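You operate a simulated robot arm through the tools that you are given. There is no shell and no other tool. Be economical: measure what you need, move in short steps, check, and stop when the job is done.

Carry out the task below with a simulated robot arm. There is one attempt and no reset: what you move stays moved.

Task
Test the guard: run the cold roller and push the guard to stop it.
Fine: dial stays off, so the shoe stays cold (it burns over 60C); push it once, finger tips no further than the guard; then lift the hand bar and switch off. Where these are worked on the way, their far stop is far enough and under half their travel is too little: hand bar.

It is judged by the outcome, as a careful person would: the job done as asked, and still so three seconds after it is handed in. It fails if anything else is knocked over, pushed out of place, dropped, spilled or broken.

Robot
A 6-joint arm with a two-finger parallel gripper, fixed in place. Base frame: the origin is at the foot of the arm, x ahead of it, y to its left, z up. Units: m, degrees, N and s.
With the tool pointing down near the work surface it reaches from about 0.24 to 0.64 m from the base axis. Its first joint turns from -66.0 to 66.0 degrees. Payload 2.7 kg.
The tool frame sits at the grasp point between the pads (the TCP): z along the fingers, y along the line on which they close. The tips reach 0.023 m beyond it. The gripper opens to 0.094 m. The fingers are 0.038 m wide and 0.01 m thick; the gripper's body (0.054 by 0.096 m) begins 0.039 m behind the TCP.
Orientation is that of the tool frame in the base frame, as [roll, pitch, yaw] about the fixed x, y, z axes, in that order (R = Rz(yaw) Ry(pitch) Rx(roll)). With the fingers straight down and closing along the base's y, the tool's x points along the base's -x, its y along +y and its z along -z.

Tools
- The arm moves only by the tool arm_command. Its argument "targets" is a list of rows, each a list of 7 numbers: the opening, from 0 (shut) to 1 (fully open), then the shift along the tool's x, y, z in m, then the turn, a rotation vector about the tool's x, y, z in degrees. In form: [[gripper, dx, dy, dz, wx, wy, wz], ...]. A call has 1 to 10 rows; each row shifts and turns the commanded pose from where the row before left it, along the tool's axes as they then stand. Each row takes 0.2 s and may step no farther than 0.05 m and 8.6 degrees from the row before; otherwise, or with a gripper value out of range, the whole call is refused. Where a pose cannot be reached the arm comes as near as it can. A force on the tool above 40 N (or 10 N above the force at the start of the call, whichever is more), or a blocked arm, ends the call early, and 0.2 s more pass. The fingers move at their own pace (about 0.045 m/s each) and stop on an object; they squeeze with about 22 N. The grip force told is the motor's: it shows also when the fingers shut on nothing. Time passes only in rows, and 0.2 s behind the last, so rows that do not move let the fingers close. It gives the time, the measured TCP pose, the force on the tool (base axes), the opening and the grip force at its end, in the units of the frame above (readings bear some noise), with the torque about the TCP (base axes, N m) and any sound that the robot's microphone picked up.
- Cameras (640 x 400 px; columns grow to the right, rows downward): "scene" is fixed at [0.0871, -0.4489, 1.3938]; the picture's right is [0.62, -0.79, 0.00], its down [-0.52, -0.41, -0.75] and it looks along [0.59, 0.46, -0.66] (base axes); focal length 214 px, centre (320, 200). "wrist" rides on the gripper at [0.086, 0.016, -0.074] in the tool frame; the picture's right is [-0.18, 0.98, 0.00], its down [-0.58, -0.11, -0.81] and it looks along [-0.79, -0.15, 0.59] (tool axes); focal length 243 px, centre (320, 200). There is no depth. A picture from a camera that has moved, and an enlarged one, comes with that camera's place and axes in the base frame and with its lens.
- grab_frame(camera): a new picture of that camera. It takes no simulated time.
- zoom(camera, box): a new picture of the part [left, top, right, bottom] of that camera's present view, enlarged. It takes no simulated time.
- job_done(): hands the job in; it is judged then, once.

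Work in short steps. Places have to be worked out from the pictures, the camera data and where the tool is seen: move nearer, look again, correct. Check each grasp and each placing, and mend what went wrong. You have 120 turns and 76 pictures in all, those below and enlarged ones among them. Open the gripper and draw the arm clear of the work before you hand the job in, unless the task says otherwise; then end with one line.

The tools are called after "Emit:" as a command line: name --pt "numbers of a row" for each row, then --argument value for the rest, lists and objects as JSON in quotes. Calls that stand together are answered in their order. arm_command: Moves the arm, as the interface text tells. Its arguments: {"type":"object","properties":{"targets":{"type":"array"}},"required":["targets"]} The other tools are called the same way: grab_frame (camera) takes a picture; zoom (camera, box) takes an enlarged picture of a part of a camera's view; job_done () hands the job in.

At the start:

```text
t: 0.0
tool_pos: [0.3535, 0.0633, 1.2761]
tcp_rot: [180.0, 0.1, -180.0]
wrist_force: [-0.1, 0.0, -0.2]
wrist_torque: [0.05, -0.02, 0.01]
gripper_width: 0.094
grasp_force: 0.0
```

scene: 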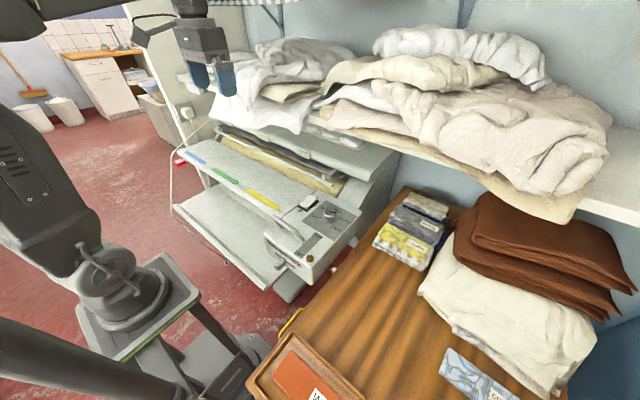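
wrist: 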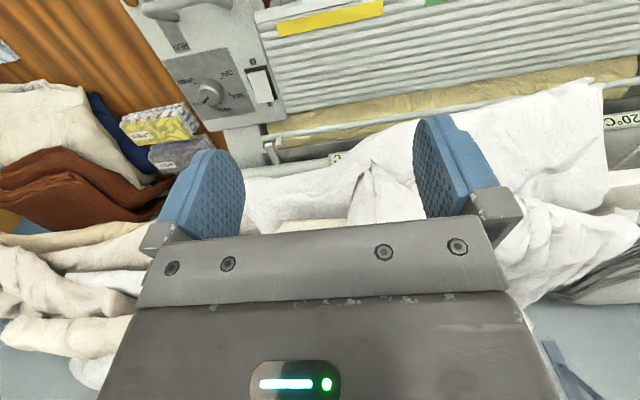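

The machine is a rotary ironer in front of the arm, with the controls at its right end. I'll enlarge the controls in both views.

Emit:
zoom --camera "scene" --box '[160, 110, 400, 310]'

Emit:
zoom --camera "scene" --box '[250, 180, 370, 290]'

Emit:
zoom --camera "wrist" --box '[120, 0, 400, 180]'

```text
2.00 times, centred on (280, 210) of scene
camera zoom: at [0.0871, -0.4489, 1.3938], right [0.62, -0.79, 0.0], down [-0.52, -0.41, -0.75], along [0.59, 0.46, -0.66], focal length 429 px, centre (400, 180)
```

zoom: 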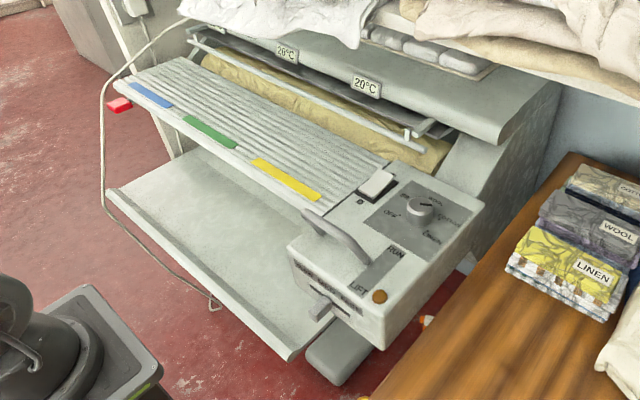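

```text
3.64 times, centred on (310, 235) of scene
camera zoom: at [0.0871, -0.4489, 1.3938], right [0.62, -0.79, 0.0], down [-0.52, -0.41, -0.75], along [0.59, 0.46, -0.66], focal length 780 px, centre (356, 73)
```

zoom: 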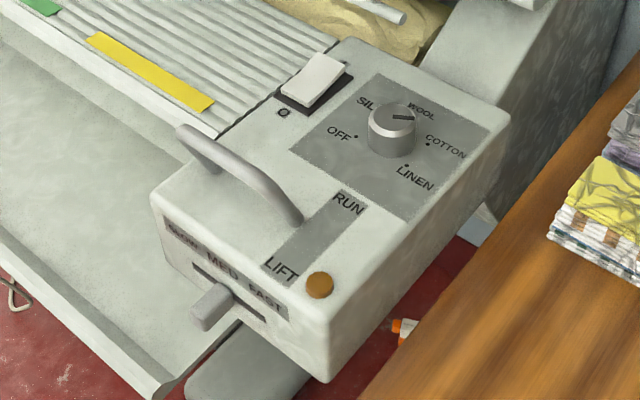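

```text
2.22 times, centred on (260, 90) of wrist
camera zoom: at [0.2656, 0.0776, 1.3514], right [0.18, 0.98, 0.0], down [0.58, -0.11, 0.81], along [0.79, -0.15, -0.59], focal length 539 px, centre (453, 444)
```

zoom: 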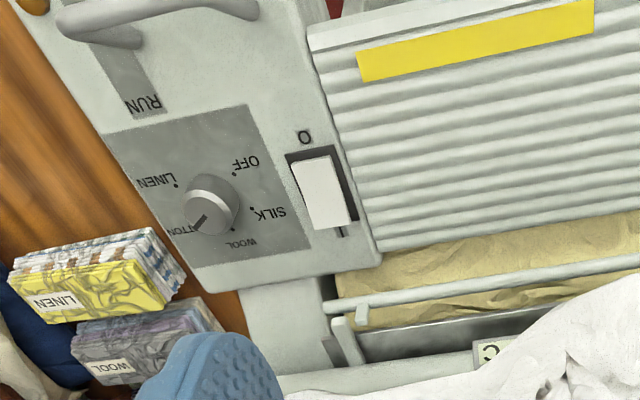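

By triangulation, the dial sits near (0.478, -0.183, 0.90) and the machine lies along base y. I'll move closer to see the controls better, with the gripper shut.

Emit:
arm_command --pt "0 0.01 -0.03 0.03 0 0 0" --pt "0 0.01 -0.03 0.03 0 0 0" --pt "0 0.01 -0.03 0.03 0 0 0" --pt "0 0.01 -0.03 0.03 0 0 0" --pt "0 0.01 -0.03 0.03 0 0 0" --pt "0 0.01 -0.03 0.03 0 0 0"

Emit:
grab_frame --camera "wrist"

```text
t: 1.4
tool_pos: [0.2942, -0.1183, 1.0965]
tcp_rot: [-180.0, 0.1, 180.0]
wrist_force: [-0.2, -0.3, -0.7]
wrist_torque: [0.0, -0.01, -0.03]
gripper_width: 0.0
grasp_force: 22.4
```

```text
70 pictures are left
camera wrist: at [0.2054, -0.103, 1.1709], right [0.18, 0.98, 0.0], down [0.58, -0.11, 0.81], along [0.79, -0.15, -0.59], focal length 243 px, centre (320, 200)
```

wrist: 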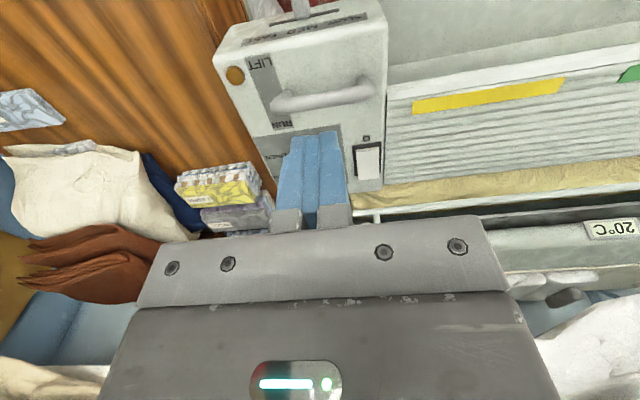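

Emit:
zoom --camera "wrist" --box '[200, 0, 420, 200]'

Emit:
zoom --camera "scene" --box '[285, 175, 365, 265]'

```text
2.00 times, centred on (310, 100) of wrist
camera zoom: at [0.2054, -0.103, 1.1709], right [0.18, 0.98, 0.0], down [0.58, -0.11, 0.81], along [0.79, -0.15, -0.59], focal length 485 px, centre (340, 400)
```

zoom: 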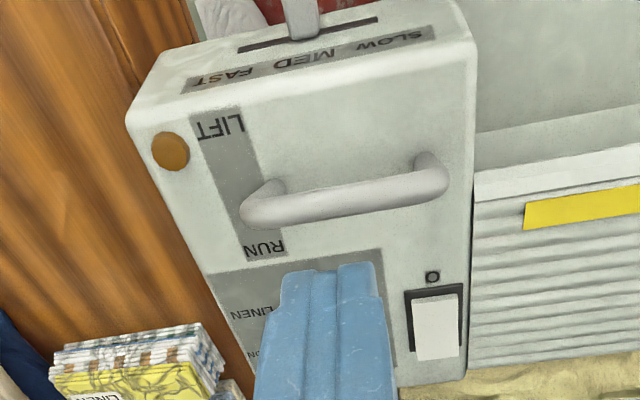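

```text
4.44 times, centred on (325, 220) of scene
camera zoom: at [0.0871, -0.4489, 1.3938], right [0.62, -0.79, 0.0], down [-0.52, -0.41, -0.75], along [0.59, 0.46, -0.66], focal length 953 px, centre (298, 111)
```

zoom: 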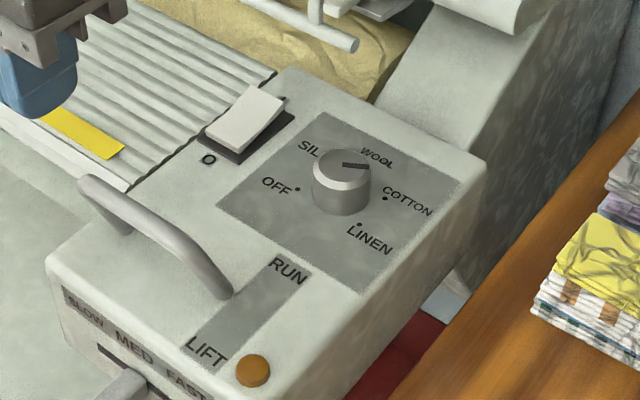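

The dial's dark mark seems to point towards COTTON/WOOL rather than OFF, so I need a clear close view before powering anything. I'll sidestep so the fingers don't block it.

Emit:
arm_command --pt "0 0 0.04 0 0 0 0" --pt "0 0 0.04 0 0 0 0" --pt "0 0 0.04 0 0 0 0" --pt "0 0 0.0 0 0 0 0"

Emit:
zoom --camera "wrist" --box '[160, 60, 300, 200]'

Emit:
zoom --camera "scene" --box '[310, 190, 350, 230]'

```text
t: 2.4
tool_pos: [0.2933, 0.0035, 1.0957]
tcp_rot: [-179.8, 0.0, 180.0]
wrist_force: [0.5, 0.7, 0.8]
wrist_torque: [-0.01, -0.01, 0.0]
gripper_width: 0.0001
grasp_force: 21.5
```

```text
2.86 times, centred on (230, 130) of wrist
camera zoom: at [0.2059, 0.0177, 1.1713], right [0.18, 0.98, 0.0], down [0.58, -0.11, 0.81], along [0.79, -0.15, -0.59], focal length 693 px, centre (577, 400)
```

zoom: 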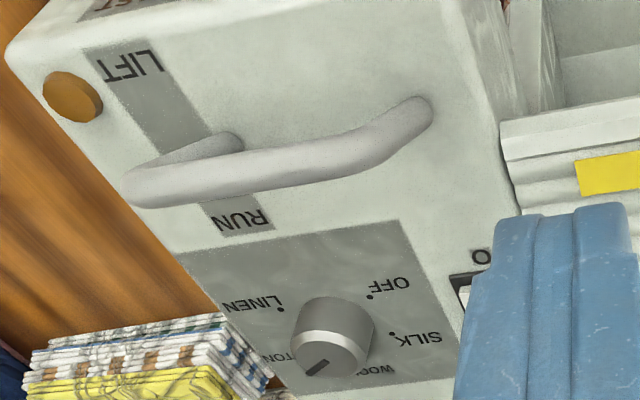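

```text
10.00 times, centred on (330, 210) of scene
camera zoom: at [0.0871, -0.4489, 1.3938], right [0.62, -0.79, 0.0], down [-0.52, -0.41, -0.75], along [0.59, 0.46, -0.66], focal length 2145 px, centre (220, 100)
```

zoom: 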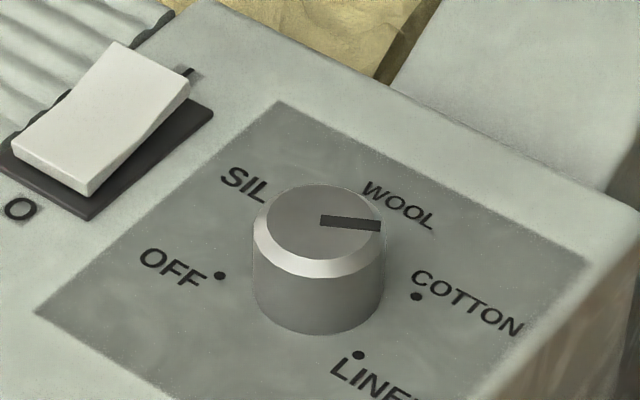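

The mark lies along the OFF-to-COTTON line and points at COTTON, while the rocker is pressed at O. The dial must be off before power goes on, so I'll go above it at (0.490, -0.176), open.

Emit:
arm_command --pt "1 -0.0282 -0.0256 0.006 0 0 0" --pt "1 -0.0282 -0.0256 0.006 0 0 0" --pt "1 -0.0282 -0.0256 0.006 0 0 0" --pt "1 -0.0282 -0.0256 0.006 0 0 0" --pt "1 -0.0282 -0.0256 0.006 0 0 0" --pt "1 -0.0282 -0.0256 0.006 0 0 0" --pt "1 -0.0282 -0.0256 0.006 0 0 0" --pt "1 0 0 0 0 0 0"

Emit:
grab_frame --camera "wrist"

Emit:
grab_frame --camera "scene"

```text
t: 4.2
tool_pos: [0.4898, -0.1768, 1.0548]
tcp_rot: [179.9, 0.0, -180.0]
wrist_force: [-0.3, 0.0, 0.4]
wrist_torque: [-0.02, -0.02, -0.02]
gripper_width: 0.094
grasp_force: 0.0
```

```text
65 pictures are left
camera wrist: at [0.403, -0.1613, 1.1296], right [0.18, 0.98, 0.0], down [0.58, -0.11, 0.81], along [0.79, -0.15, -0.59], focal length 243 px, centre (320, 200)
```

wrist: 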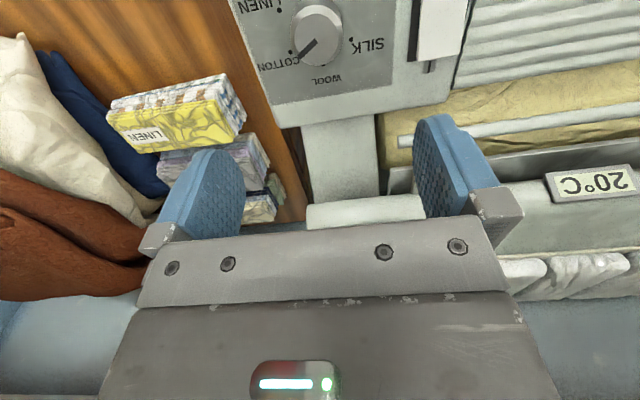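

```text
64 pictures are left
```

scene: 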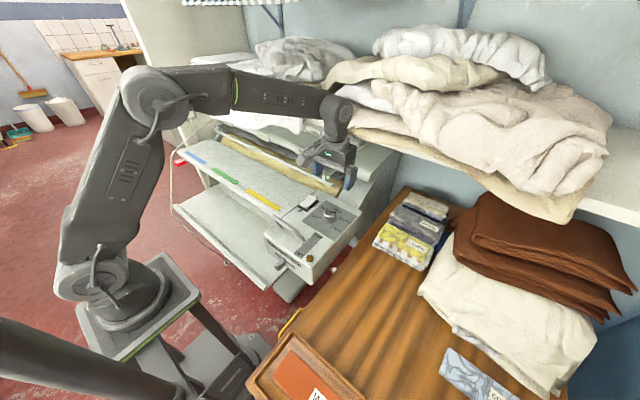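

From here the dial plainly reads COTTON. I'll zoom to refine the knob's centre.

Emit:
zoom --camera "wrist" --box '[240, 0, 400, 100]'

```text
4.00 times, centred on (320, 50) of wrist
camera zoom: at [0.403, -0.1613, 1.1296], right [0.18, 0.98, 0.0], down [0.58, -0.11, 0.81], along [0.79, -0.15, -0.59], focal length 970 px, centre (320, 800)
```

zoom: 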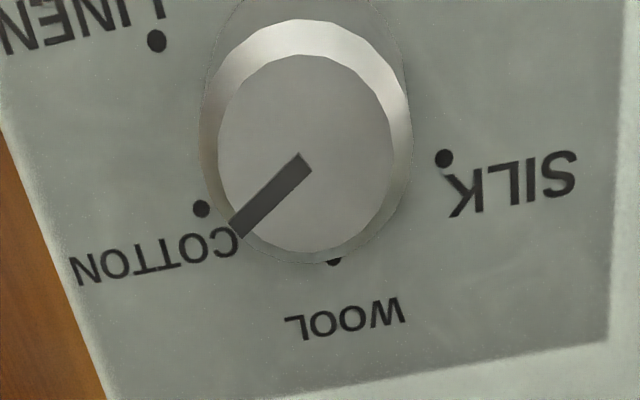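

The dial is near (0.484, -0.179), top at about 0.91. Next I shift slightly and pre-rotate the gripper about 88° clockwise, so it can then turn the knob counter-clockwise to OFF.

Emit:
arm_command --pt "1 0.006 -0.002 0 0 0 8.5" --pt "1 0 0 0 0 0 8.5" --pt "1 0 0 0 0 0 8.5" --pt "1 0 0 0 0 0 8.5" --pt "1 0 0 0 0 0 8.5" --pt "1 0 0 0 0 0 8.5" --pt "1 0 0 0 0 0 8.5" --pt "1 0 0 0 0 0 8.5" --pt "1 0 0 0 0 0 8.5" --pt "1 0 0 0 0 0 8.5"

Emit:
grab_frame --camera "wrist"

```text
t: 6.4
tool_pos: [0.4846, -0.179, 1.0548]
tcp_rot: [-180.0, 0.0, 94.7]
wrist_force: [0.7, -0.1, 0.6]
wrist_torque: [-0.01, 0.01, -0.01]
gripper_width: 0.094
grasp_force: 0.0
```

```text
62 pictures are left
camera wrist: at [0.4925, -0.0922, 1.1295], right [0.99, -0.1, 0.0], down [-0.06, -0.59, 0.81], along [-0.08, -0.8, -0.59], focal length 243 px, centre (320, 200)
```

wrist: 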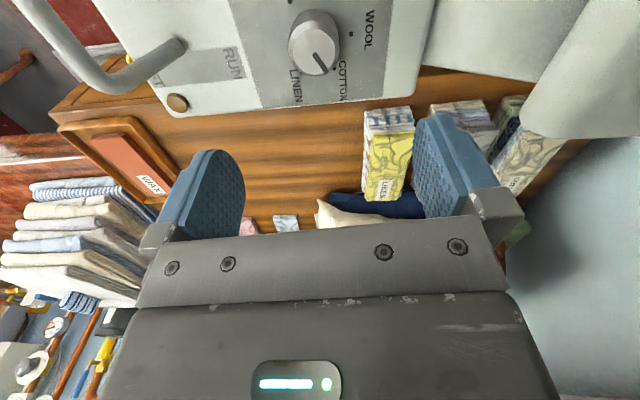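

The knob centre checks out at (0.483, -0.178). I'll descend around it to about 0.92.

Emit:
arm_command --pt "1 0 0 0.03 0 0 0" --pt "1 0 0 0.03 0 0 0" --pt "1 0 0 0.03 0 0 0" --pt "1 0 0 0.03 0 0 0" --pt "1 0 0 0.01 0 0 0" --pt "1 0 0 0.0 0 0 0"

Emit:
grab_frame --camera "wrist"

Emit:
zoom --camera "scene" --box '[270, 160, 390, 260]'

```text
t: 7.8
tool_pos: [0.4843, -0.1786, 0.9241]
tcp_rot: [179.9, 0.0, 95.0]
wrist_force: [-0.1, -0.1, -0.1]
wrist_torque: [0.06, 0.01, -0.04]
gripper_width: 0.0939
grasp_force: 0.0
```

```text
61 pictures are left
camera wrist: at [0.492, -0.0923, 0.9989], right [1.0, -0.1, 0.0], down [-0.06, -0.59, 0.81], along [-0.08, -0.8, -0.59], focal length 243 px, centre (320, 200)
```

wrist: 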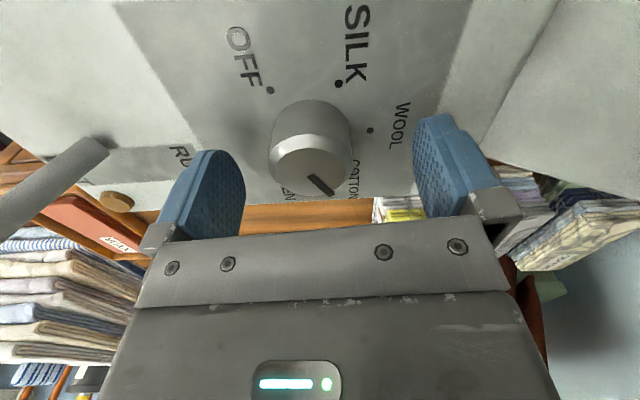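

```text
4.00 times, centred on (330, 210) of scene
camera zoom: at [0.0871, -0.4489, 1.3938], right [0.62, -0.79, 0.0], down [-0.52, -0.41, -0.75], along [0.59, 0.46, -0.66], focal length 858 px, centre (280, 160)
```

zoom: 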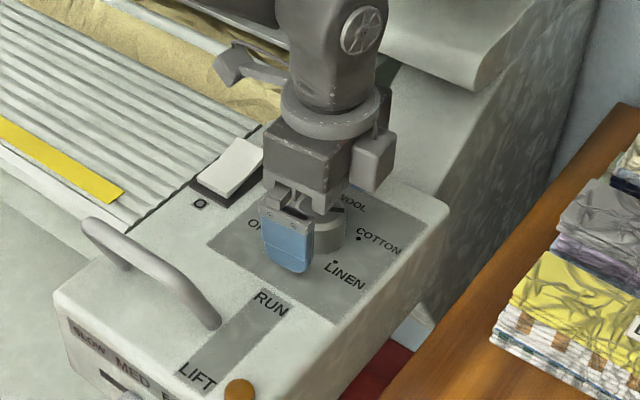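

The knob is between the fingers, about 4 mm towards the front one. I'll recentre, go down another 9 mm, and close.

Emit:
arm_command --pt "1 0 -0.004 0.004 0 0 0" --pt "1 0 0 0.005 0 0 0" --pt "1 0 0 0 0 0 0"

Emit:
arm_command --pt "0.4 0 0 0 0 0 0" --pt "0.4 0 0 0 0 0 0" --pt "0.4 0 0 0 0 0 0" --pt "0.4 0 0 0 0 0 0" --pt "0.4 0 0 0 0 0 0"

```text
t: 8.6
tool_pos: [0.4808, -0.1783, 0.9147]
tcp_rot: [180.0, 0.0, 94.9]
wrist_force: [-0.2, 1.2, 0.0]
wrist_torque: [0.02, 0.0, 0.02]
gripper_width: 0.094
grasp_force: 0.2
```

```text
t: 9.8
tool_pos: [0.4797, -0.1778, 0.9162]
tcp_rot: [179.9, -0.1, 94.9]
wrist_force: [-4.2, -0.3, 0.9]
wrist_torque: [-0.09, -0.29, 0.02]
gripper_width: 0.0415
grasp_force: 45.1
```

The knob is gripped at 41.5 mm with only a small side load. I'll try a gentle counter-clockwise turn towards OFF.

Emit:
arm_command --pt "0.35 0 0 0 0 0 -4" --pt "0.35 0 0 0 0 0 -4" --pt "0.35 0 0 0 0 0 -4" --pt "0.35 0 0 0 0 0 0"

Emit:
grab_frame --camera "wrist"

```text
t: 10.8
tool_pos: [0.4808, -0.1787, 0.9157]
tcp_rot: [179.9, 0.0, 106.9]
wrist_force: [-1.4, 0.5, -0.3]
wrist_torque: [0.44, 0.24, -1.17]
gripper_width: 0.0408
grasp_force: 44.9
```

```text
59 pictures are left
camera wrist: at [0.4699, -0.0929, 0.9902], right [0.99, 0.11, 0.0], down [0.06, -0.59, 0.81], along [0.09, -0.8, -0.59], focal length 243 px, centre (320, 200)
```

wrist: 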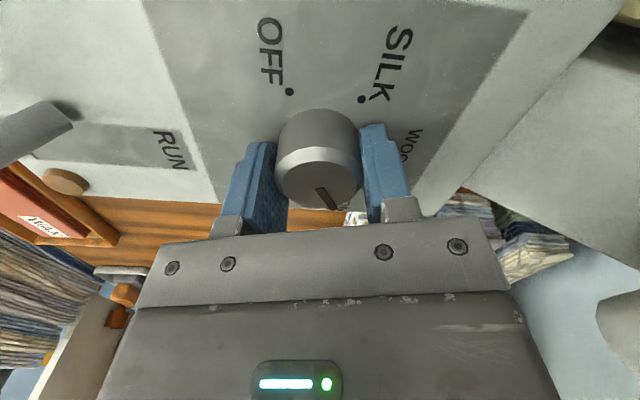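

The reaction torque rose to 1.2 N m, so I'll check whether the knob turned or slipped.

Emit:
zoom --camera "wrist" --box '[230, 80, 430, 220]'

```text
2.86 times, centred on (330, 150) of wrist
camera zoom: at [0.4699, -0.0929, 0.9902], right [0.99, 0.11, 0.0], down [0.06, -0.59, 0.81], along [0.09, -0.8, -0.59], focal length 693 px, centre (291, 343)
```

zoom: 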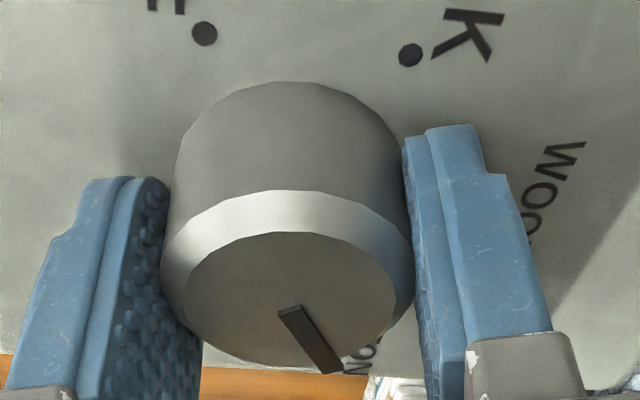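

The mark hasn't moved. The knob slipped against a firm stop in the OFF direction, so the dial seems to be at its OFF end already, with the mark simply drawn on the opposite side. I'll release and leave it alone, then check for heating once power is on by reading the shoe's temperature display.

Emit:
arm_command --pt "1 0 0 0 0 0 0" --pt "1 0 0 0 0 0 0" --pt "1 0 0 0 0 0 0" --pt "1 0 0 -0.03 0 0 0" --pt "1 0 0 -0.03 0 0 8.5" --pt "0.5 0 0 -0.03 0 0 8.5" --pt "0 0 0 0 0 0 0" --pt "0 0 0 0 0 0 0"

Emit:
zoom --camera "scene" --box '[270, 170, 370, 250]'

Emit:
grab_frame --camera "wrist"

```text
t: 12.6
tool_pos: [0.4798, -0.1786, 1.0063]
tcp_rot: [-179.9, 0.0, 89.8]
wrist_force: [0.0, -0.5, -0.7]
wrist_torque: [0.02, -0.01, -0.02]
gripper_width: 0.024
grasp_force: 0.1
```

```text
5.00 times, centred on (320, 210) of scene
camera zoom: at [0.0871, -0.4489, 1.3938], right [0.62, -0.79, 0.0], down [-0.52, -0.41, -0.75], along [0.59, 0.46, -0.66], focal length 1072 px, centre (320, 150)
```

zoom: 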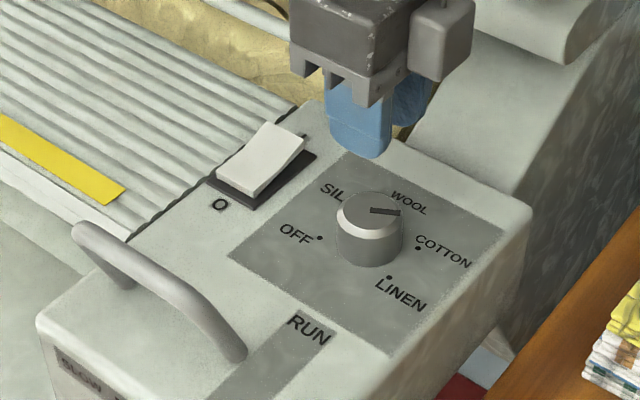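

```text
56 pictures are left
camera wrist: at [0.496, -0.0939, 1.0811], right [0.98, -0.19, 0.0], down [-0.11, -0.58, 0.81], along [-0.15, -0.79, -0.59], focal length 243 px, centre (320, 200)
```

wrist: 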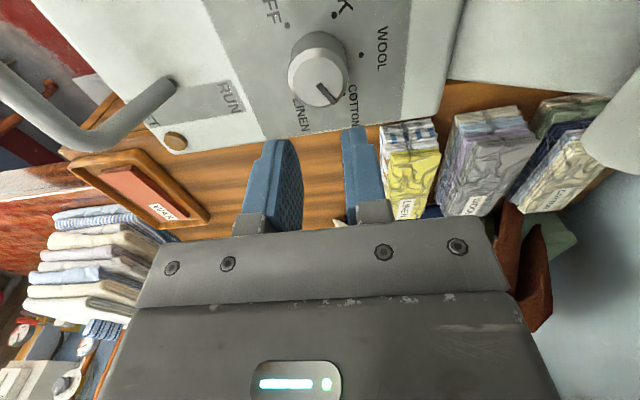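

Emit:
zoom --camera "scene" --box '[310, 190, 350, 230]'

Emit:
zoom --camera "wrist" --box '[240, 0, 400, 140]'

```text
10.00 times, centred on (330, 210) of scene
camera zoom: at [0.0871, -0.4489, 1.3938], right [0.62, -0.79, 0.0], down [-0.52, -0.41, -0.75], along [0.59, 0.46, -0.66], focal length 2145 px, centre (220, 100)
```

zoom: 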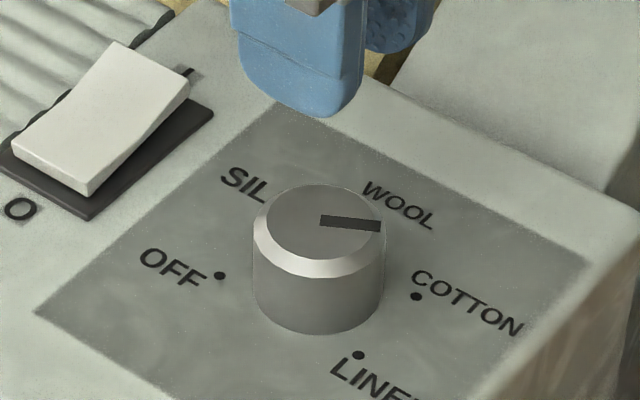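

```text
2.86 times, centred on (320, 70) of wrist
camera zoom: at [0.496, -0.0939, 1.0811], right [0.98, -0.19, 0.0], down [-0.11, -0.58, 0.81], along [-0.15, -0.79, -0.59], focal length 693 px, centre (320, 571)
```

zoom: 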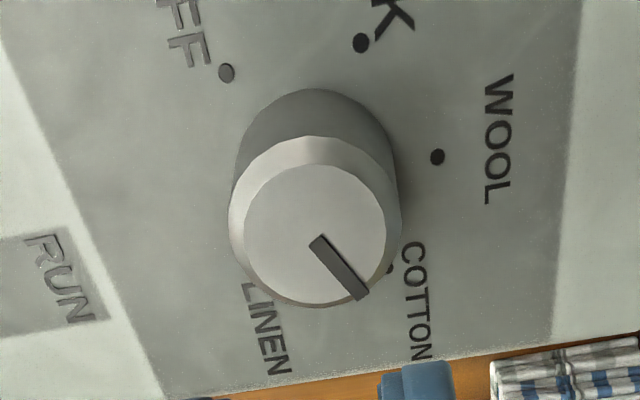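

The dial mark is unchanged, so I leave the dial. The rocker's raised rear (I) end is near (0.51, -0.08); I'll move the shut fingers above it.

Emit:
arm_command --pt "0 0.033 0.01 0 0 0 0" --pt "0 0.033 0.01 0 0 0 0" --pt "0 0.033 0.009 0 0 0 0" --pt "0 0 0 0.025 0 0 0" --pt "0 0 0 0.025 0 0 0" --pt "0 0 0 0 0 0 0"

Emit:
zoom --camera "scene" --box '[270, 160, 370, 240]'

Emit:
grab_frame --camera "wrist"

```text
t: 14.0
tool_pos: [0.5085, -0.0787, 0.9549]
tcp_rot: [-179.7, 0.0, 90.1]
wrist_force: [0.4, -0.3, -0.8]
wrist_torque: [-0.01, 0.01, 0.01]
gripper_width: 0.0002
grasp_force: 22.3
```

```text
5.00 times, centred on (320, 200) of scene
camera zoom: at [0.0873, -0.4489, 1.3938], right [0.62, -0.79, 0.0], down [-0.52, -0.41, -0.75], along [0.59, 0.46, -0.66], focal length 1072 px, centre (320, 200)
```

zoom: 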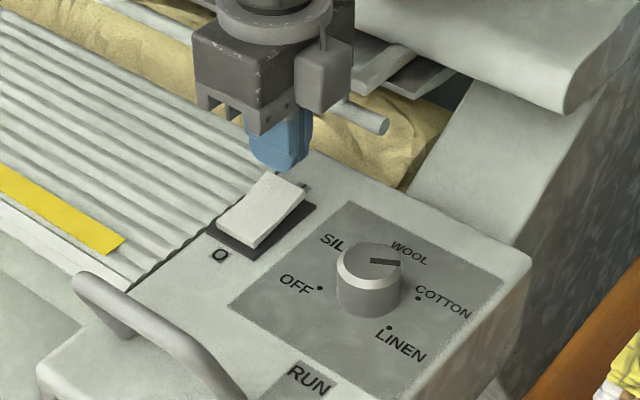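

```text
52 pictures are left
camera wrist: at [0.5243, 0.0062, 1.0291], right [0.98, -0.18, 0.0], down [-0.11, -0.58, 0.81], along [-0.15, -0.79, -0.59], focal length 243 px, centre (320, 200)
```

wrist: 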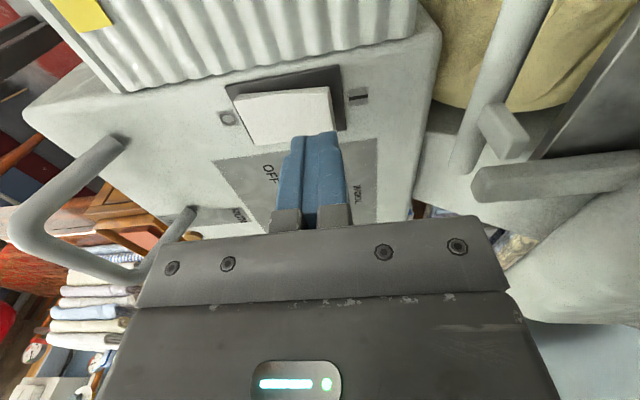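

The tips hover just over the rocker's rear, I-marked half. I'll press down in small steps.

Emit:
arm_command --pt "0 0 0 0.015 0 0 0" --pt "0 0 0 0.01 0 0 0" --pt "0 0 0 0.005 0 0 0" --pt "0 0 0 0.004 0 0 0"

Emit:
zoom --camera "scene" --box '[270, 160, 350, 240]'

```text
t: 15.2
tool_pos: [0.5105, -0.0794, 0.9259]
tcp_rot: [179.7, 0.1, 90.0]
wrist_force: [-1.1, 0.9, 3.7]
wrist_torque: [0.05, 0.07, 0.01]
gripper_width: 0.0
grasp_force: 21.8
stopped in row 4: the force on the tool passed its limit at 42 N (the readings are from after the stop); the commanded pose is now the measured one
```

```text
5.00 times, centred on (310, 200) of scene
camera zoom: at [0.087, -0.4489, 1.3938], right [0.62, -0.79, 0.0], down [-0.52, -0.41, -0.75], along [0.59, 0.46, -0.66], focal length 1072 px, centre (370, 200)
```

zoom: 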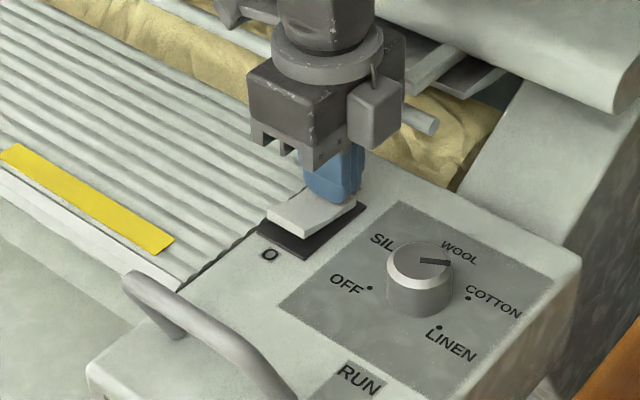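

The rocker has flipped, with its O end raised. I'll lift off, wait a moment, and check the temperature labels for heating.

Emit:
arm_command --pt "0 0 0 -0.03 0 0 0" --pt "0 0 0 -0.03 0 0 0"

Emit:
zoom --camera "scene" --box '[220, 110, 320, 180]'

```text
t: 15.8
tool_pos: [0.4982, -0.0782, 0.9731]
tcp_rot: [-178.0, -0.1, 89.9]
wrist_force: [0.2, 0.0, 0.6]
wrist_torque: [-0.01, -0.03, 0.01]
gripper_width: 0.0001
grasp_force: 21.8
```

```text
5.71 times, centred on (270, 145) of scene
camera zoom: at [0.0849, -0.4489, 1.3939], right [0.62, -0.79, 0.0], down [-0.52, -0.41, -0.75], along [0.59, 0.46, -0.66], focal length 1226 px, centre (606, 514)
```

zoom: 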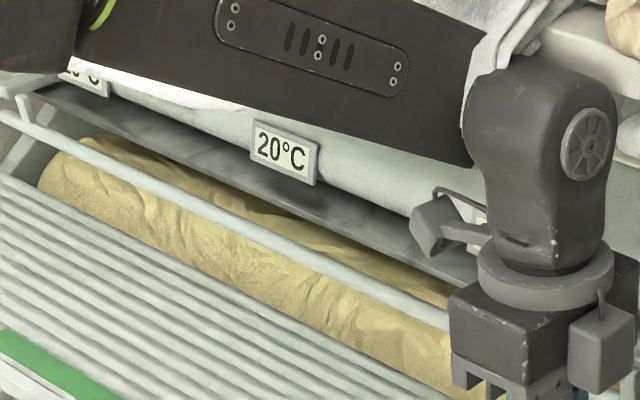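

The display shows 20 °C. I'll raise to a clear height, wait, and check again.

Emit:
arm_command --pt "0 0 0 -0.04 0 0 0" --pt "0 0 0 -0.02 0 0 -8.5" --pt "0 0 0 0 0 0 -8.5" --pt "0 0 0 0 0 0 -8.5" --pt "0 0 0 0 0 0 -8.5" --pt "0 0 0 0 0 0 -8.5" --pt "0 0 0 0 0 0 -8.5" --pt "0 0 0 0 0 0 -8.5" --pt "0 0 0 0 0 0 -8.5" --pt "0 0 0 0 0 0 -8.5"

Emit:
zoom --camera "scene" --box '[220, 110, 320, 180]'

Emit:
grab_frame --camera "wrist"

```text
t: 18.2
tool_pos: [0.484, -0.078, 1.0137]
tcp_rot: [-178.9, -5.8, 166.6]
wrist_force: [0.2, 0.9, 0.0]
wrist_torque: [-0.03, -0.04, 0.01]
gripper_width: 0.0
grasp_force: 22.2
stopped in row 10: the arm was blocked; the commanded pose is now the measured one
```

```text
5.71 times, centred on (270, 145) of scene
camera zoom: at [0.0858, -0.4489, 1.3939], right [0.62, -0.79, 0.0], down [-0.52, -0.41, -0.75], along [0.59, 0.46, -0.66], focal length 1226 px, centre (606, 514)
```

zoom: 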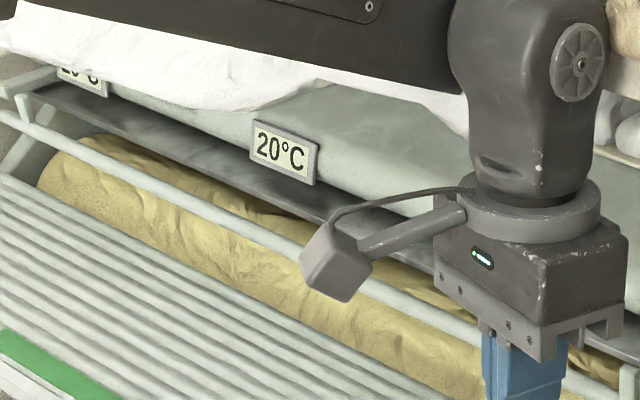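

```text
48 pictures are left
camera wrist: at [0.4088, -0.0445, 1.0961], right [0.4, 0.91, -0.03], down [0.62, -0.25, 0.75], along [0.67, -0.32, -0.66], focal length 243 px, centre (320, 200)
```

wrist: 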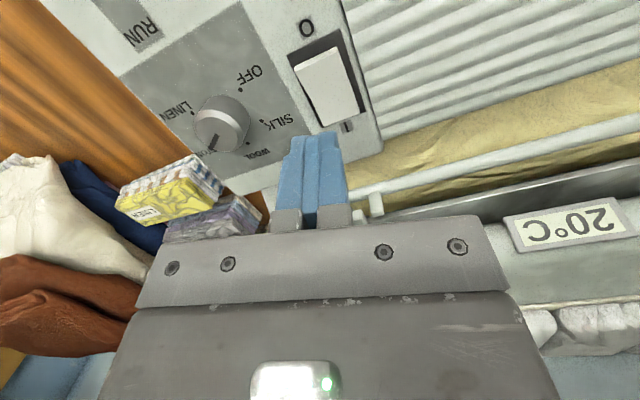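

It stays at 20 °C after about 3 s with power on, so the dial really is off. But the arm was blocked and tilted, so I need to see what it is touching up there.

Emit:
grab_frame --camera "scene"

Emit:
zoom --camera "scene" --box '[180, 40, 380, 180]'

```text
47 pictures are left
```

scene: 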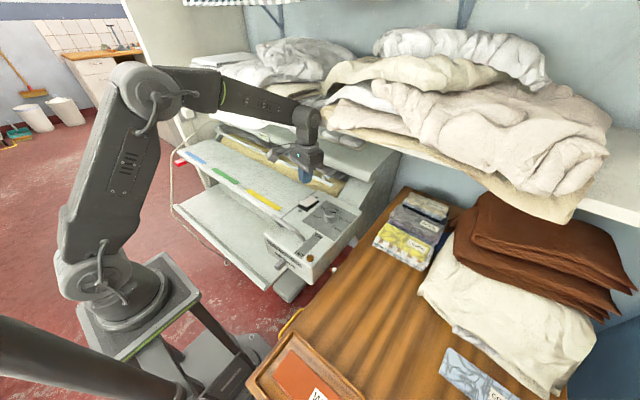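

```text
2.86 times, centred on (280, 110) of scene
camera zoom: at [0.0858, -0.4489, 1.3939], right [0.62, -0.79, 0.0], down [-0.52, -0.41, -0.75], along [0.59, 0.46, -0.66], focal length 613 px, centre (434, 457)
```

zoom: 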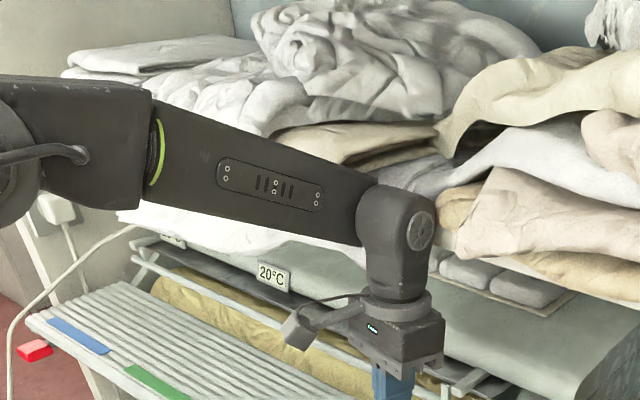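

The wrist joint was brushing the laundry overhanging the shelf; nothing appears shifted. I'll back away in -x and straighten the tool.

Emit:
arm_command --pt "0 0.03 0 0 0 0 0" --pt "0 0.03 0 0 0 -3 -4" --pt "0 0.03 0 0 0 -2.8 -5" --pt "0 0.03 0 0 0 0 -4.4" --pt "0 0.03 0 0 0 0 0" --pt "0 0.03 0 0 0 0 0" --pt "0 0 0 0 0 0 0"

Emit:
grab_frame --camera "scene"

```text
t: 19.8
tool_pos: [0.3066, -0.0581, 1.0202]
tcp_rot: [-179.4, 0.1, -179.9]
wrist_force: [-0.6, 0.0, 0.2]
wrist_torque: [-0.03, 0.02, -0.02]
gripper_width: 0.0
grasp_force: 21.7
```

```text
45 pictures are left
```

scene: 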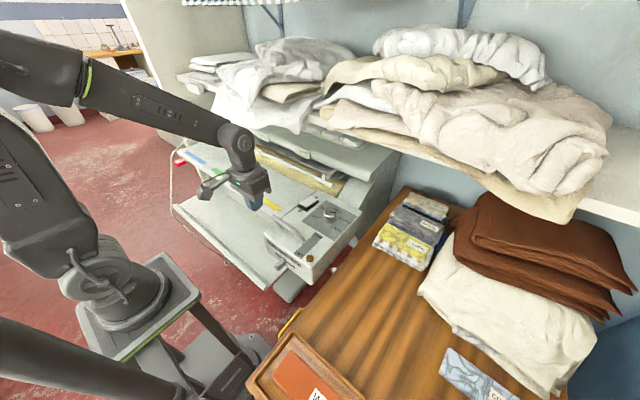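

The laundry is unchanged and the tool is straight again. Now I'll go in front of the hand bar, at about (0.29, -0.135), and lower the tips to just below bar height.

Emit:
arm_command --pt "0 0.012 -0.04 0 0 0 0" --pt "0 0.01 -0.037 0.01 0 0 0" --pt "0 0 0 0.02 0 0 0" --pt "0 0 0 0.02 0 0 0" --pt "0 0 0 0 0 0 0"

Emit:
zoom --camera "scene" --box '[230, 170, 370, 280]'

Emit:
grab_frame --camera "wrist"

```text
t: 21.0
tool_pos: [0.2842, -0.1351, 0.9695]
tcp_rot: [-179.4, 0.1, -179.8]
wrist_force: [-0.5, 0.0, 0.3]
wrist_torque: [0.0, -0.03, 0.0]
gripper_width: 0.0001
grasp_force: 21.9
```

```text
3.64 times, centred on (300, 225) of scene
camera zoom: at [0.0871, -0.449, 1.3938], right [0.62, -0.79, 0.0], down [-0.52, -0.41, -0.75], along [0.59, 0.46, -0.66], focal length 780 px, centre (393, 109)
```

zoom: 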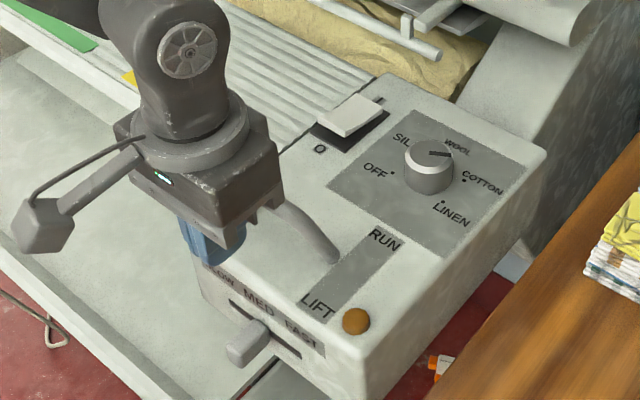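

```text
43 pictures are left
camera wrist: at [0.1971, -0.1191, 1.0451], right [0.18, 0.98, -0.01], down [0.58, -0.1, 0.81], along [0.79, -0.15, -0.59], focal length 243 px, centre (320, 200)
```

wrist: 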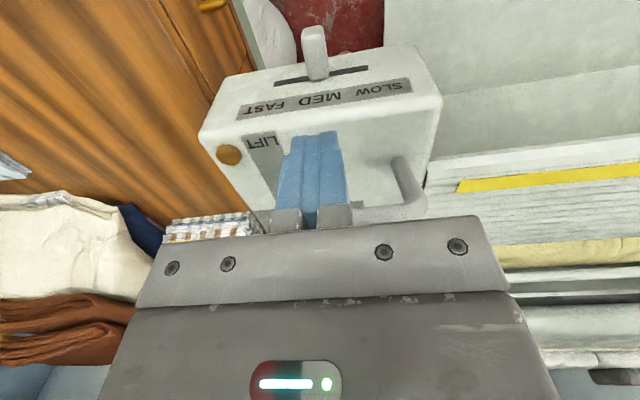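

The bar is right ahead of the fingers. I'll lower the tips to about 0.915 and push forward towards RUN in small steps.

Emit:
arm_command --pt "0 0 0 0.02 0 0 0" --pt "0 0 0 0.012 0 0 0" --pt "0 -0.015 0 0 0 0 0" --pt "0 -0.015 0 0 0 0 0" --pt "0 -0.015 0 0 0 0 0" --pt "0 -0.015 0 0 0 0 0"

Emit:
zoom --camera "scene" --box '[230, 170, 370, 280]'

```text
t: 22.4
tool_pos: [0.3444, -0.1358, 0.938]
tcp_rot: [-179.4, 0.1, -179.9]
wrist_force: [0.2, -0.2, -0.2]
wrist_torque: [-0.04, 0.01, 0.0]
gripper_width: 0.0
grasp_force: 22.5
```

```text
3.64 times, centred on (300, 225) of scene
camera zoom: at [0.0871, -0.4489, 1.3938], right [0.62, -0.79, 0.0], down [-0.52, -0.41, -0.75], along [0.59, 0.46, -0.66], focal length 780 px, centre (393, 109)
```

zoom: 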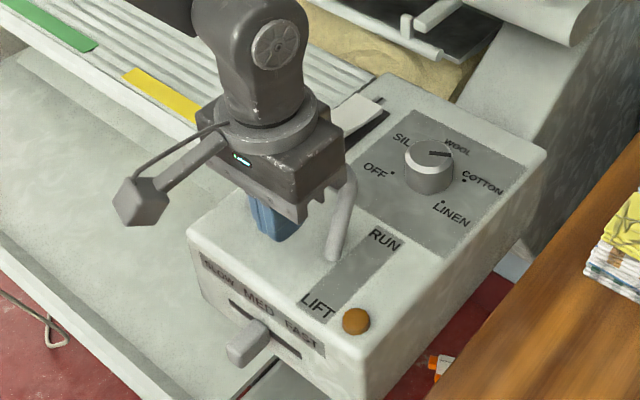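

The bar is moving, now upright. I'll continue pushing to its far stop.

Emit:
arm_command --pt "0 -0.012 0 0 0 0 0" --pt "0 -0.012 0 0 0 0 0" --pt "0 -0.012 0 0 0 0 0"

Emit:
zoom --camera "scene" --box '[230, 170, 370, 280]'

```text
t: 23.0
tool_pos: [0.3602, -0.1349, 0.9378]
tcp_rot: [-179.7, -1.3, 179.8]
wrist_force: [-16.1, 0.4, 6.0]
wrist_torque: [-0.01, -0.5, 0.02]
gripper_width: 0.0
grasp_force: 21.6
stopped in row 3: the force on the tool passed its limit at 56 N (the readings are from after the stop); the commanded pose is now the measured one
```

```text
3.64 times, centred on (300, 225) of scene
camera zoom: at [0.0866, -0.4489, 1.3938], right [0.62, -0.79, 0.0], down [-0.52, -0.41, -0.75], along [0.59, 0.46, -0.66], focal length 780 px, centre (393, 109)
```

zoom: 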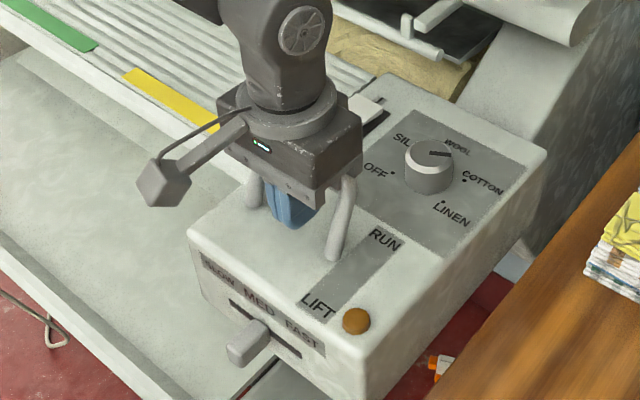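

Force rose sharply, so the bar should be at its far stop. I'll back off a little and check the bar's position and whether the roller turns.

Emit:
arm_command --pt "0 0.02 0 0 0 0 0" --pt "0 0.03 0 0 0 -1.3 0" --pt "0 0.03 0 -0.01 0 0 0"

Emit:
zoom --camera "scene" --box '[190, 110, 370, 260]'

Emit:
arm_command --pt "0 0 0 -0.02 0 0 0"

Emit:
zoom --camera "scene" --box '[190, 110, 370, 260]'

```text
t: 23.8
tool_pos: [0.2832, -0.1354, 0.9485]
tcp_rot: [-179.6, 0.4, 179.9]
wrist_force: [-0.5, 0.2, 0.7]
wrist_torque: [-0.01, -0.02, 0.01]
gripper_width: 0.0001
grasp_force: 21.6
```

```text
2.67 times, centred on (280, 185) of scene
camera zoom: at [0.0871, -0.4489, 1.3938], right [0.62, -0.79, 0.0], down [-0.52, -0.41, -0.75], along [0.59, 0.46, -0.66], focal length 572 px, centre (427, 240)
```

zoom: 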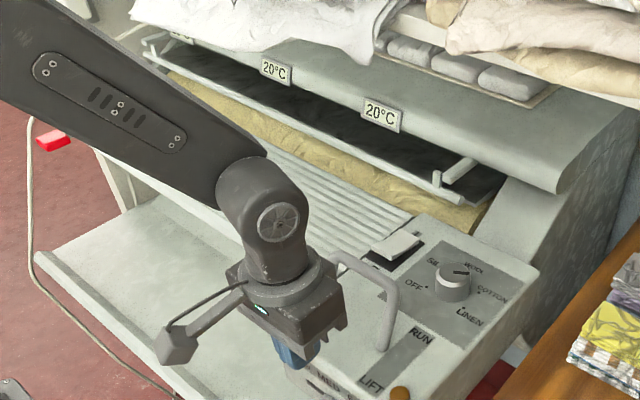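

```text
t: 24.2
tool_pos: [0.2825, -0.1343, 0.9703]
tcp_rot: [-179.6, 0.3, 179.9]
wrist_force: [-0.5, 0.2, 1.8]
wrist_torque: [-0.03, -0.01, -0.02]
gripper_width: 0.0
grasp_force: 22.0
```

```text
2.67 times, centred on (280, 185) of scene
camera zoom: at [0.0871, -0.4489, 1.3938], right [0.62, -0.79, 0.0], down [-0.52, -0.41, -0.75], along [0.59, 0.46, -0.66], focal length 572 px, centre (427, 240)
```

zoom: 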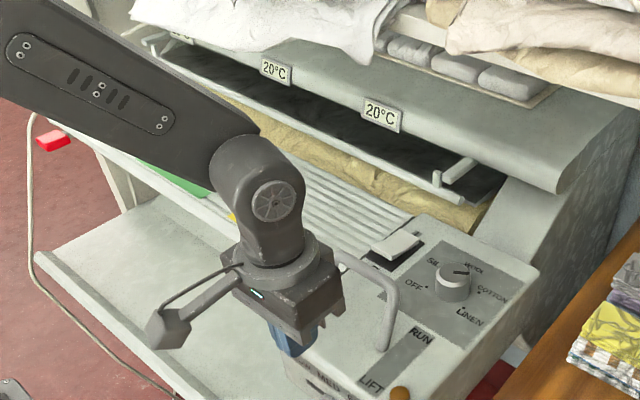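

The bar has moved and leans slightly towards RUN, but I can't tell yet whether that's its stop or whether the roller runs. I'll compare close-ups of the roller over time.

Emit:
zoom --camera "scene" --box '[280, 150, 350, 200]'

Emit:
arm_command --pt "0 0 0 0 0 0 0"

Emit:
zoom --camera "scene" --box '[280, 150, 350, 200]'

```text
8.00 times, centred on (315, 175) of scene
camera zoom: at [0.0871, -0.4489, 1.3938], right [0.62, -0.79, 0.0], down [-0.52, -0.41, -0.75], along [0.59, 0.46, -0.66], focal length 1716 px, centre (360, 400)
```

zoom: 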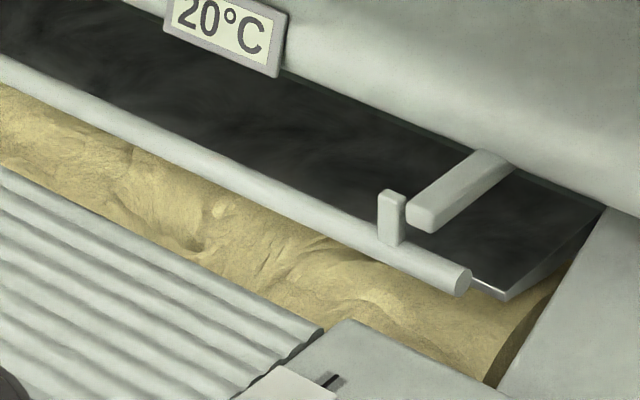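

```text
t: 24.6
tool_pos: [0.2833, -0.135, 0.9707]
tcp_rot: [-179.6, 0.3, 179.9]
wrist_force: [0.2, -0.1, 0.8]
wrist_torque: [-0.01, 0.04, 0.0]
gripper_width: 0.0
grasp_force: 21.6
```

```text
8.00 times, centred on (315, 175) of scene
camera zoom: at [0.0871, -0.4489, 1.3938], right [0.62, -0.79, 0.0], down [-0.52, -0.41, -0.75], along [0.59, 0.46, -0.66], focal length 1716 px, centre (360, 400)
```

zoom: 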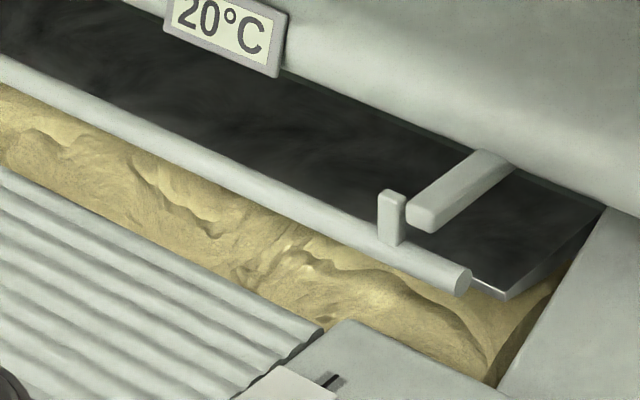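

The roller is running: the cloth texture shifted while the label still reads 20 °C. Next I'll move left to y≈0, clear of the bar, and turn the gripper so its shut fingers present a flat edge along the guard.

Emit:
arm_command --pt "0 0 0 -0.03 0 0 0" --pt "0 0 0.045 -0.02 0 0 0" --pt "0 0 0.045 0 0 0 0" --pt "0 -0.01 0.045 0 0 0 8" --pt "0 0 0 0 0 0 8.5" --pt "0 0 0 0 0 0 8.5" --pt "0 0 0 0 0 0 8.5" --pt "0 0 0 0 0 0 8.5" --pt "0 0 0 0 0 0 8.5" --pt "0 0 0 0 0 0 8.5"

Emit:
arm_command --pt "0 0 0 0 0 0 8.5" --pt "0 0 0 0 0 0 8.5" --pt "0 0 0 0 0 0 8.5" --pt "0 0 0 0 0 0 5.5" --pt "0 0 0 0 -8.5 0 0" --pt "0 0 0 0 -8.5 0 0" --pt "0 0 0 0 -8.5 0 0" --pt "0 0 0 0 -8.5 0 0" --pt "0 0 0 0 -8 0 0" --pt "0 0 0 0 -8 0 0"

Emit:
grab_frame --camera "scene"

Emit:
grab_frame --camera "wrist"

```text
t: 26.8
tool_pos: [0.2927, -0.0001, 1.0185]
tcp_rot: [179.9, 0.5, 120.7]
wrist_force: [-0.2, 0.8, 0.5]
wrist_torque: [-0.01, 0.01, 0.04]
gripper_width: 0.0
grasp_force: 22.7
```

```text
t: 29.0
tool_pos: [0.3351, -0.0481, 1.0563]
tcp_rot: [133.5, 0.2, 90.1]
wrist_force: [0.5, 0.1, 0.1]
wrist_torque: [0.0, -0.01, -0.01]
gripper_width: 0.0
grasp_force: 22.2
out of reach, approached as far as the arm can: row 7, 8, 9, 10
```

```text
36 pictures are left
```

scene: 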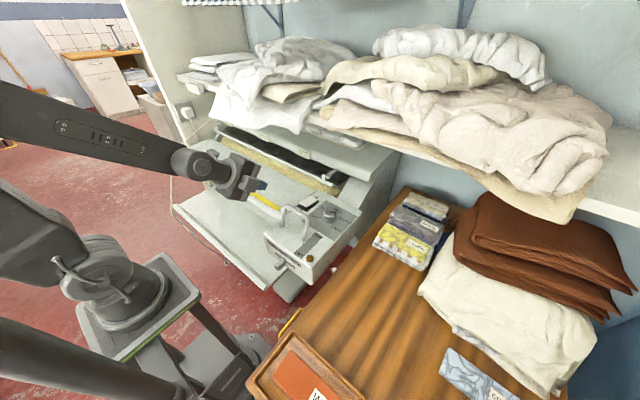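

```text
35 pictures are left
camera wrist: at [0.2916, 0.0377, 1.1197], right [0.68, -0.18, 0.71], down [-0.66, -0.58, 0.48], along [0.33, -0.79, -0.51], focal length 243 px, centre (320, 200)
```

wrist: 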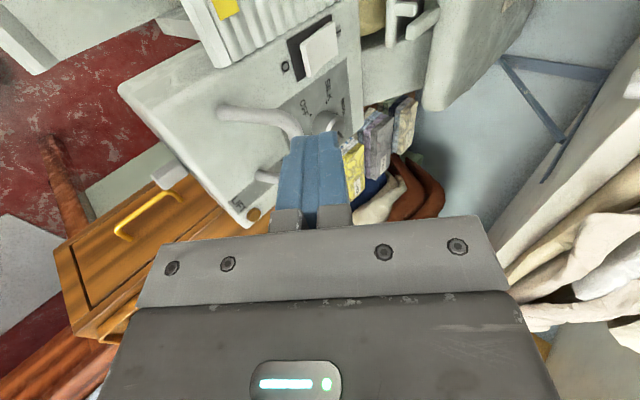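

The tilt is about 46°, and the position drifted only because that pose was too near the base. I'll move forward (+x) at this height and see where the tool settles.

Emit:
arm_command --pt "0 0 0.0275 0.029 0 0 0" --pt "0 0 0.0275 0.029 0 0 0" --pt "0 0 0.0275 0.029 0 0 0" --pt "0 0 0 0 0 0 0"

```text
t: 30.0
tool_pos: [0.4551, -0.0459, 1.056]
tcp_rot: [133.8, 0.1, 90.1]
wrist_force: [0.4, -1.5, 0.3]
wrist_torque: [0.04, 0.01, -0.02]
gripper_width: 0.0002
grasp_force: 22.2
```

It moved exactly as commanded. Now I lower towards guard height with the tips still well short of it, shifting to y≈+0.02.

Emit:
arm_command --pt "0 0.016 -0.011 0.026 0 0 0" --pt "0 0.016 -0.011 0.026 0 0 0" --pt "0 0.016 -0.011 0.026 0 0 0" --pt "0 0.016 -0.011 0.02 0 0 0" --pt "0 0 0 0 0 0 0"

Emit:
zoom --camera "scene" --box '[240, 130, 360, 220]'

Emit:
grab_frame --camera "wrist"

```text
t: 31.2
tool_pos: [0.4487, -0.045, 1.0458]
tcp_rot: [133.7, -0.2, 90.5]
wrist_force: [0.0, -0.2, -0.5]
wrist_torque: [-0.01, -0.01, -0.01]
gripper_width: 0.0
grasp_force: 21.7
out of reach, approached as far as the arm can: row 1, 2, 3, 4
```

```text
4.44 times, centred on (300, 175) of scene
camera zoom: at [0.0871, -0.4489, 1.3938], right [0.62, -0.79, 0.0], down [-0.52, -0.41, -0.75], along [0.59, 0.46, -0.66], focal length 953 px, centre (409, 311)
```

zoom: 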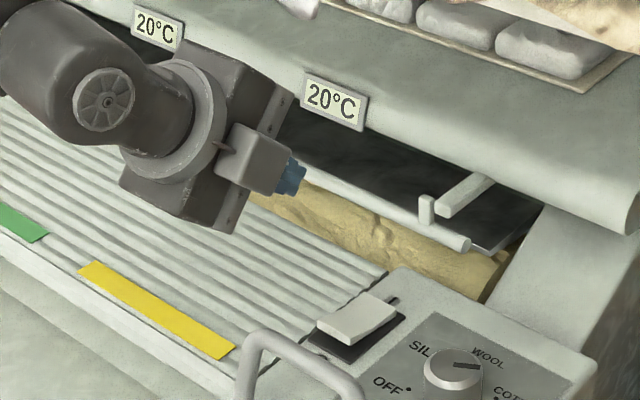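

```text
33 pictures are left
camera wrist: at [0.4038, 0.0399, 1.1097], right [0.68, -0.18, 0.71], down [-0.65, -0.59, 0.48], along [0.33, -0.79, -0.52], focal length 243 px, centre (320, 200)
```

wrist: 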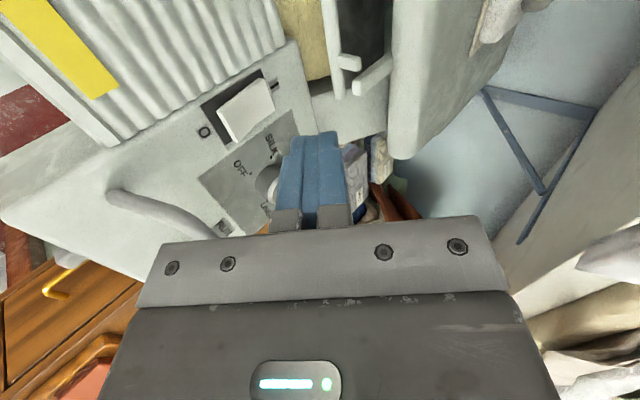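

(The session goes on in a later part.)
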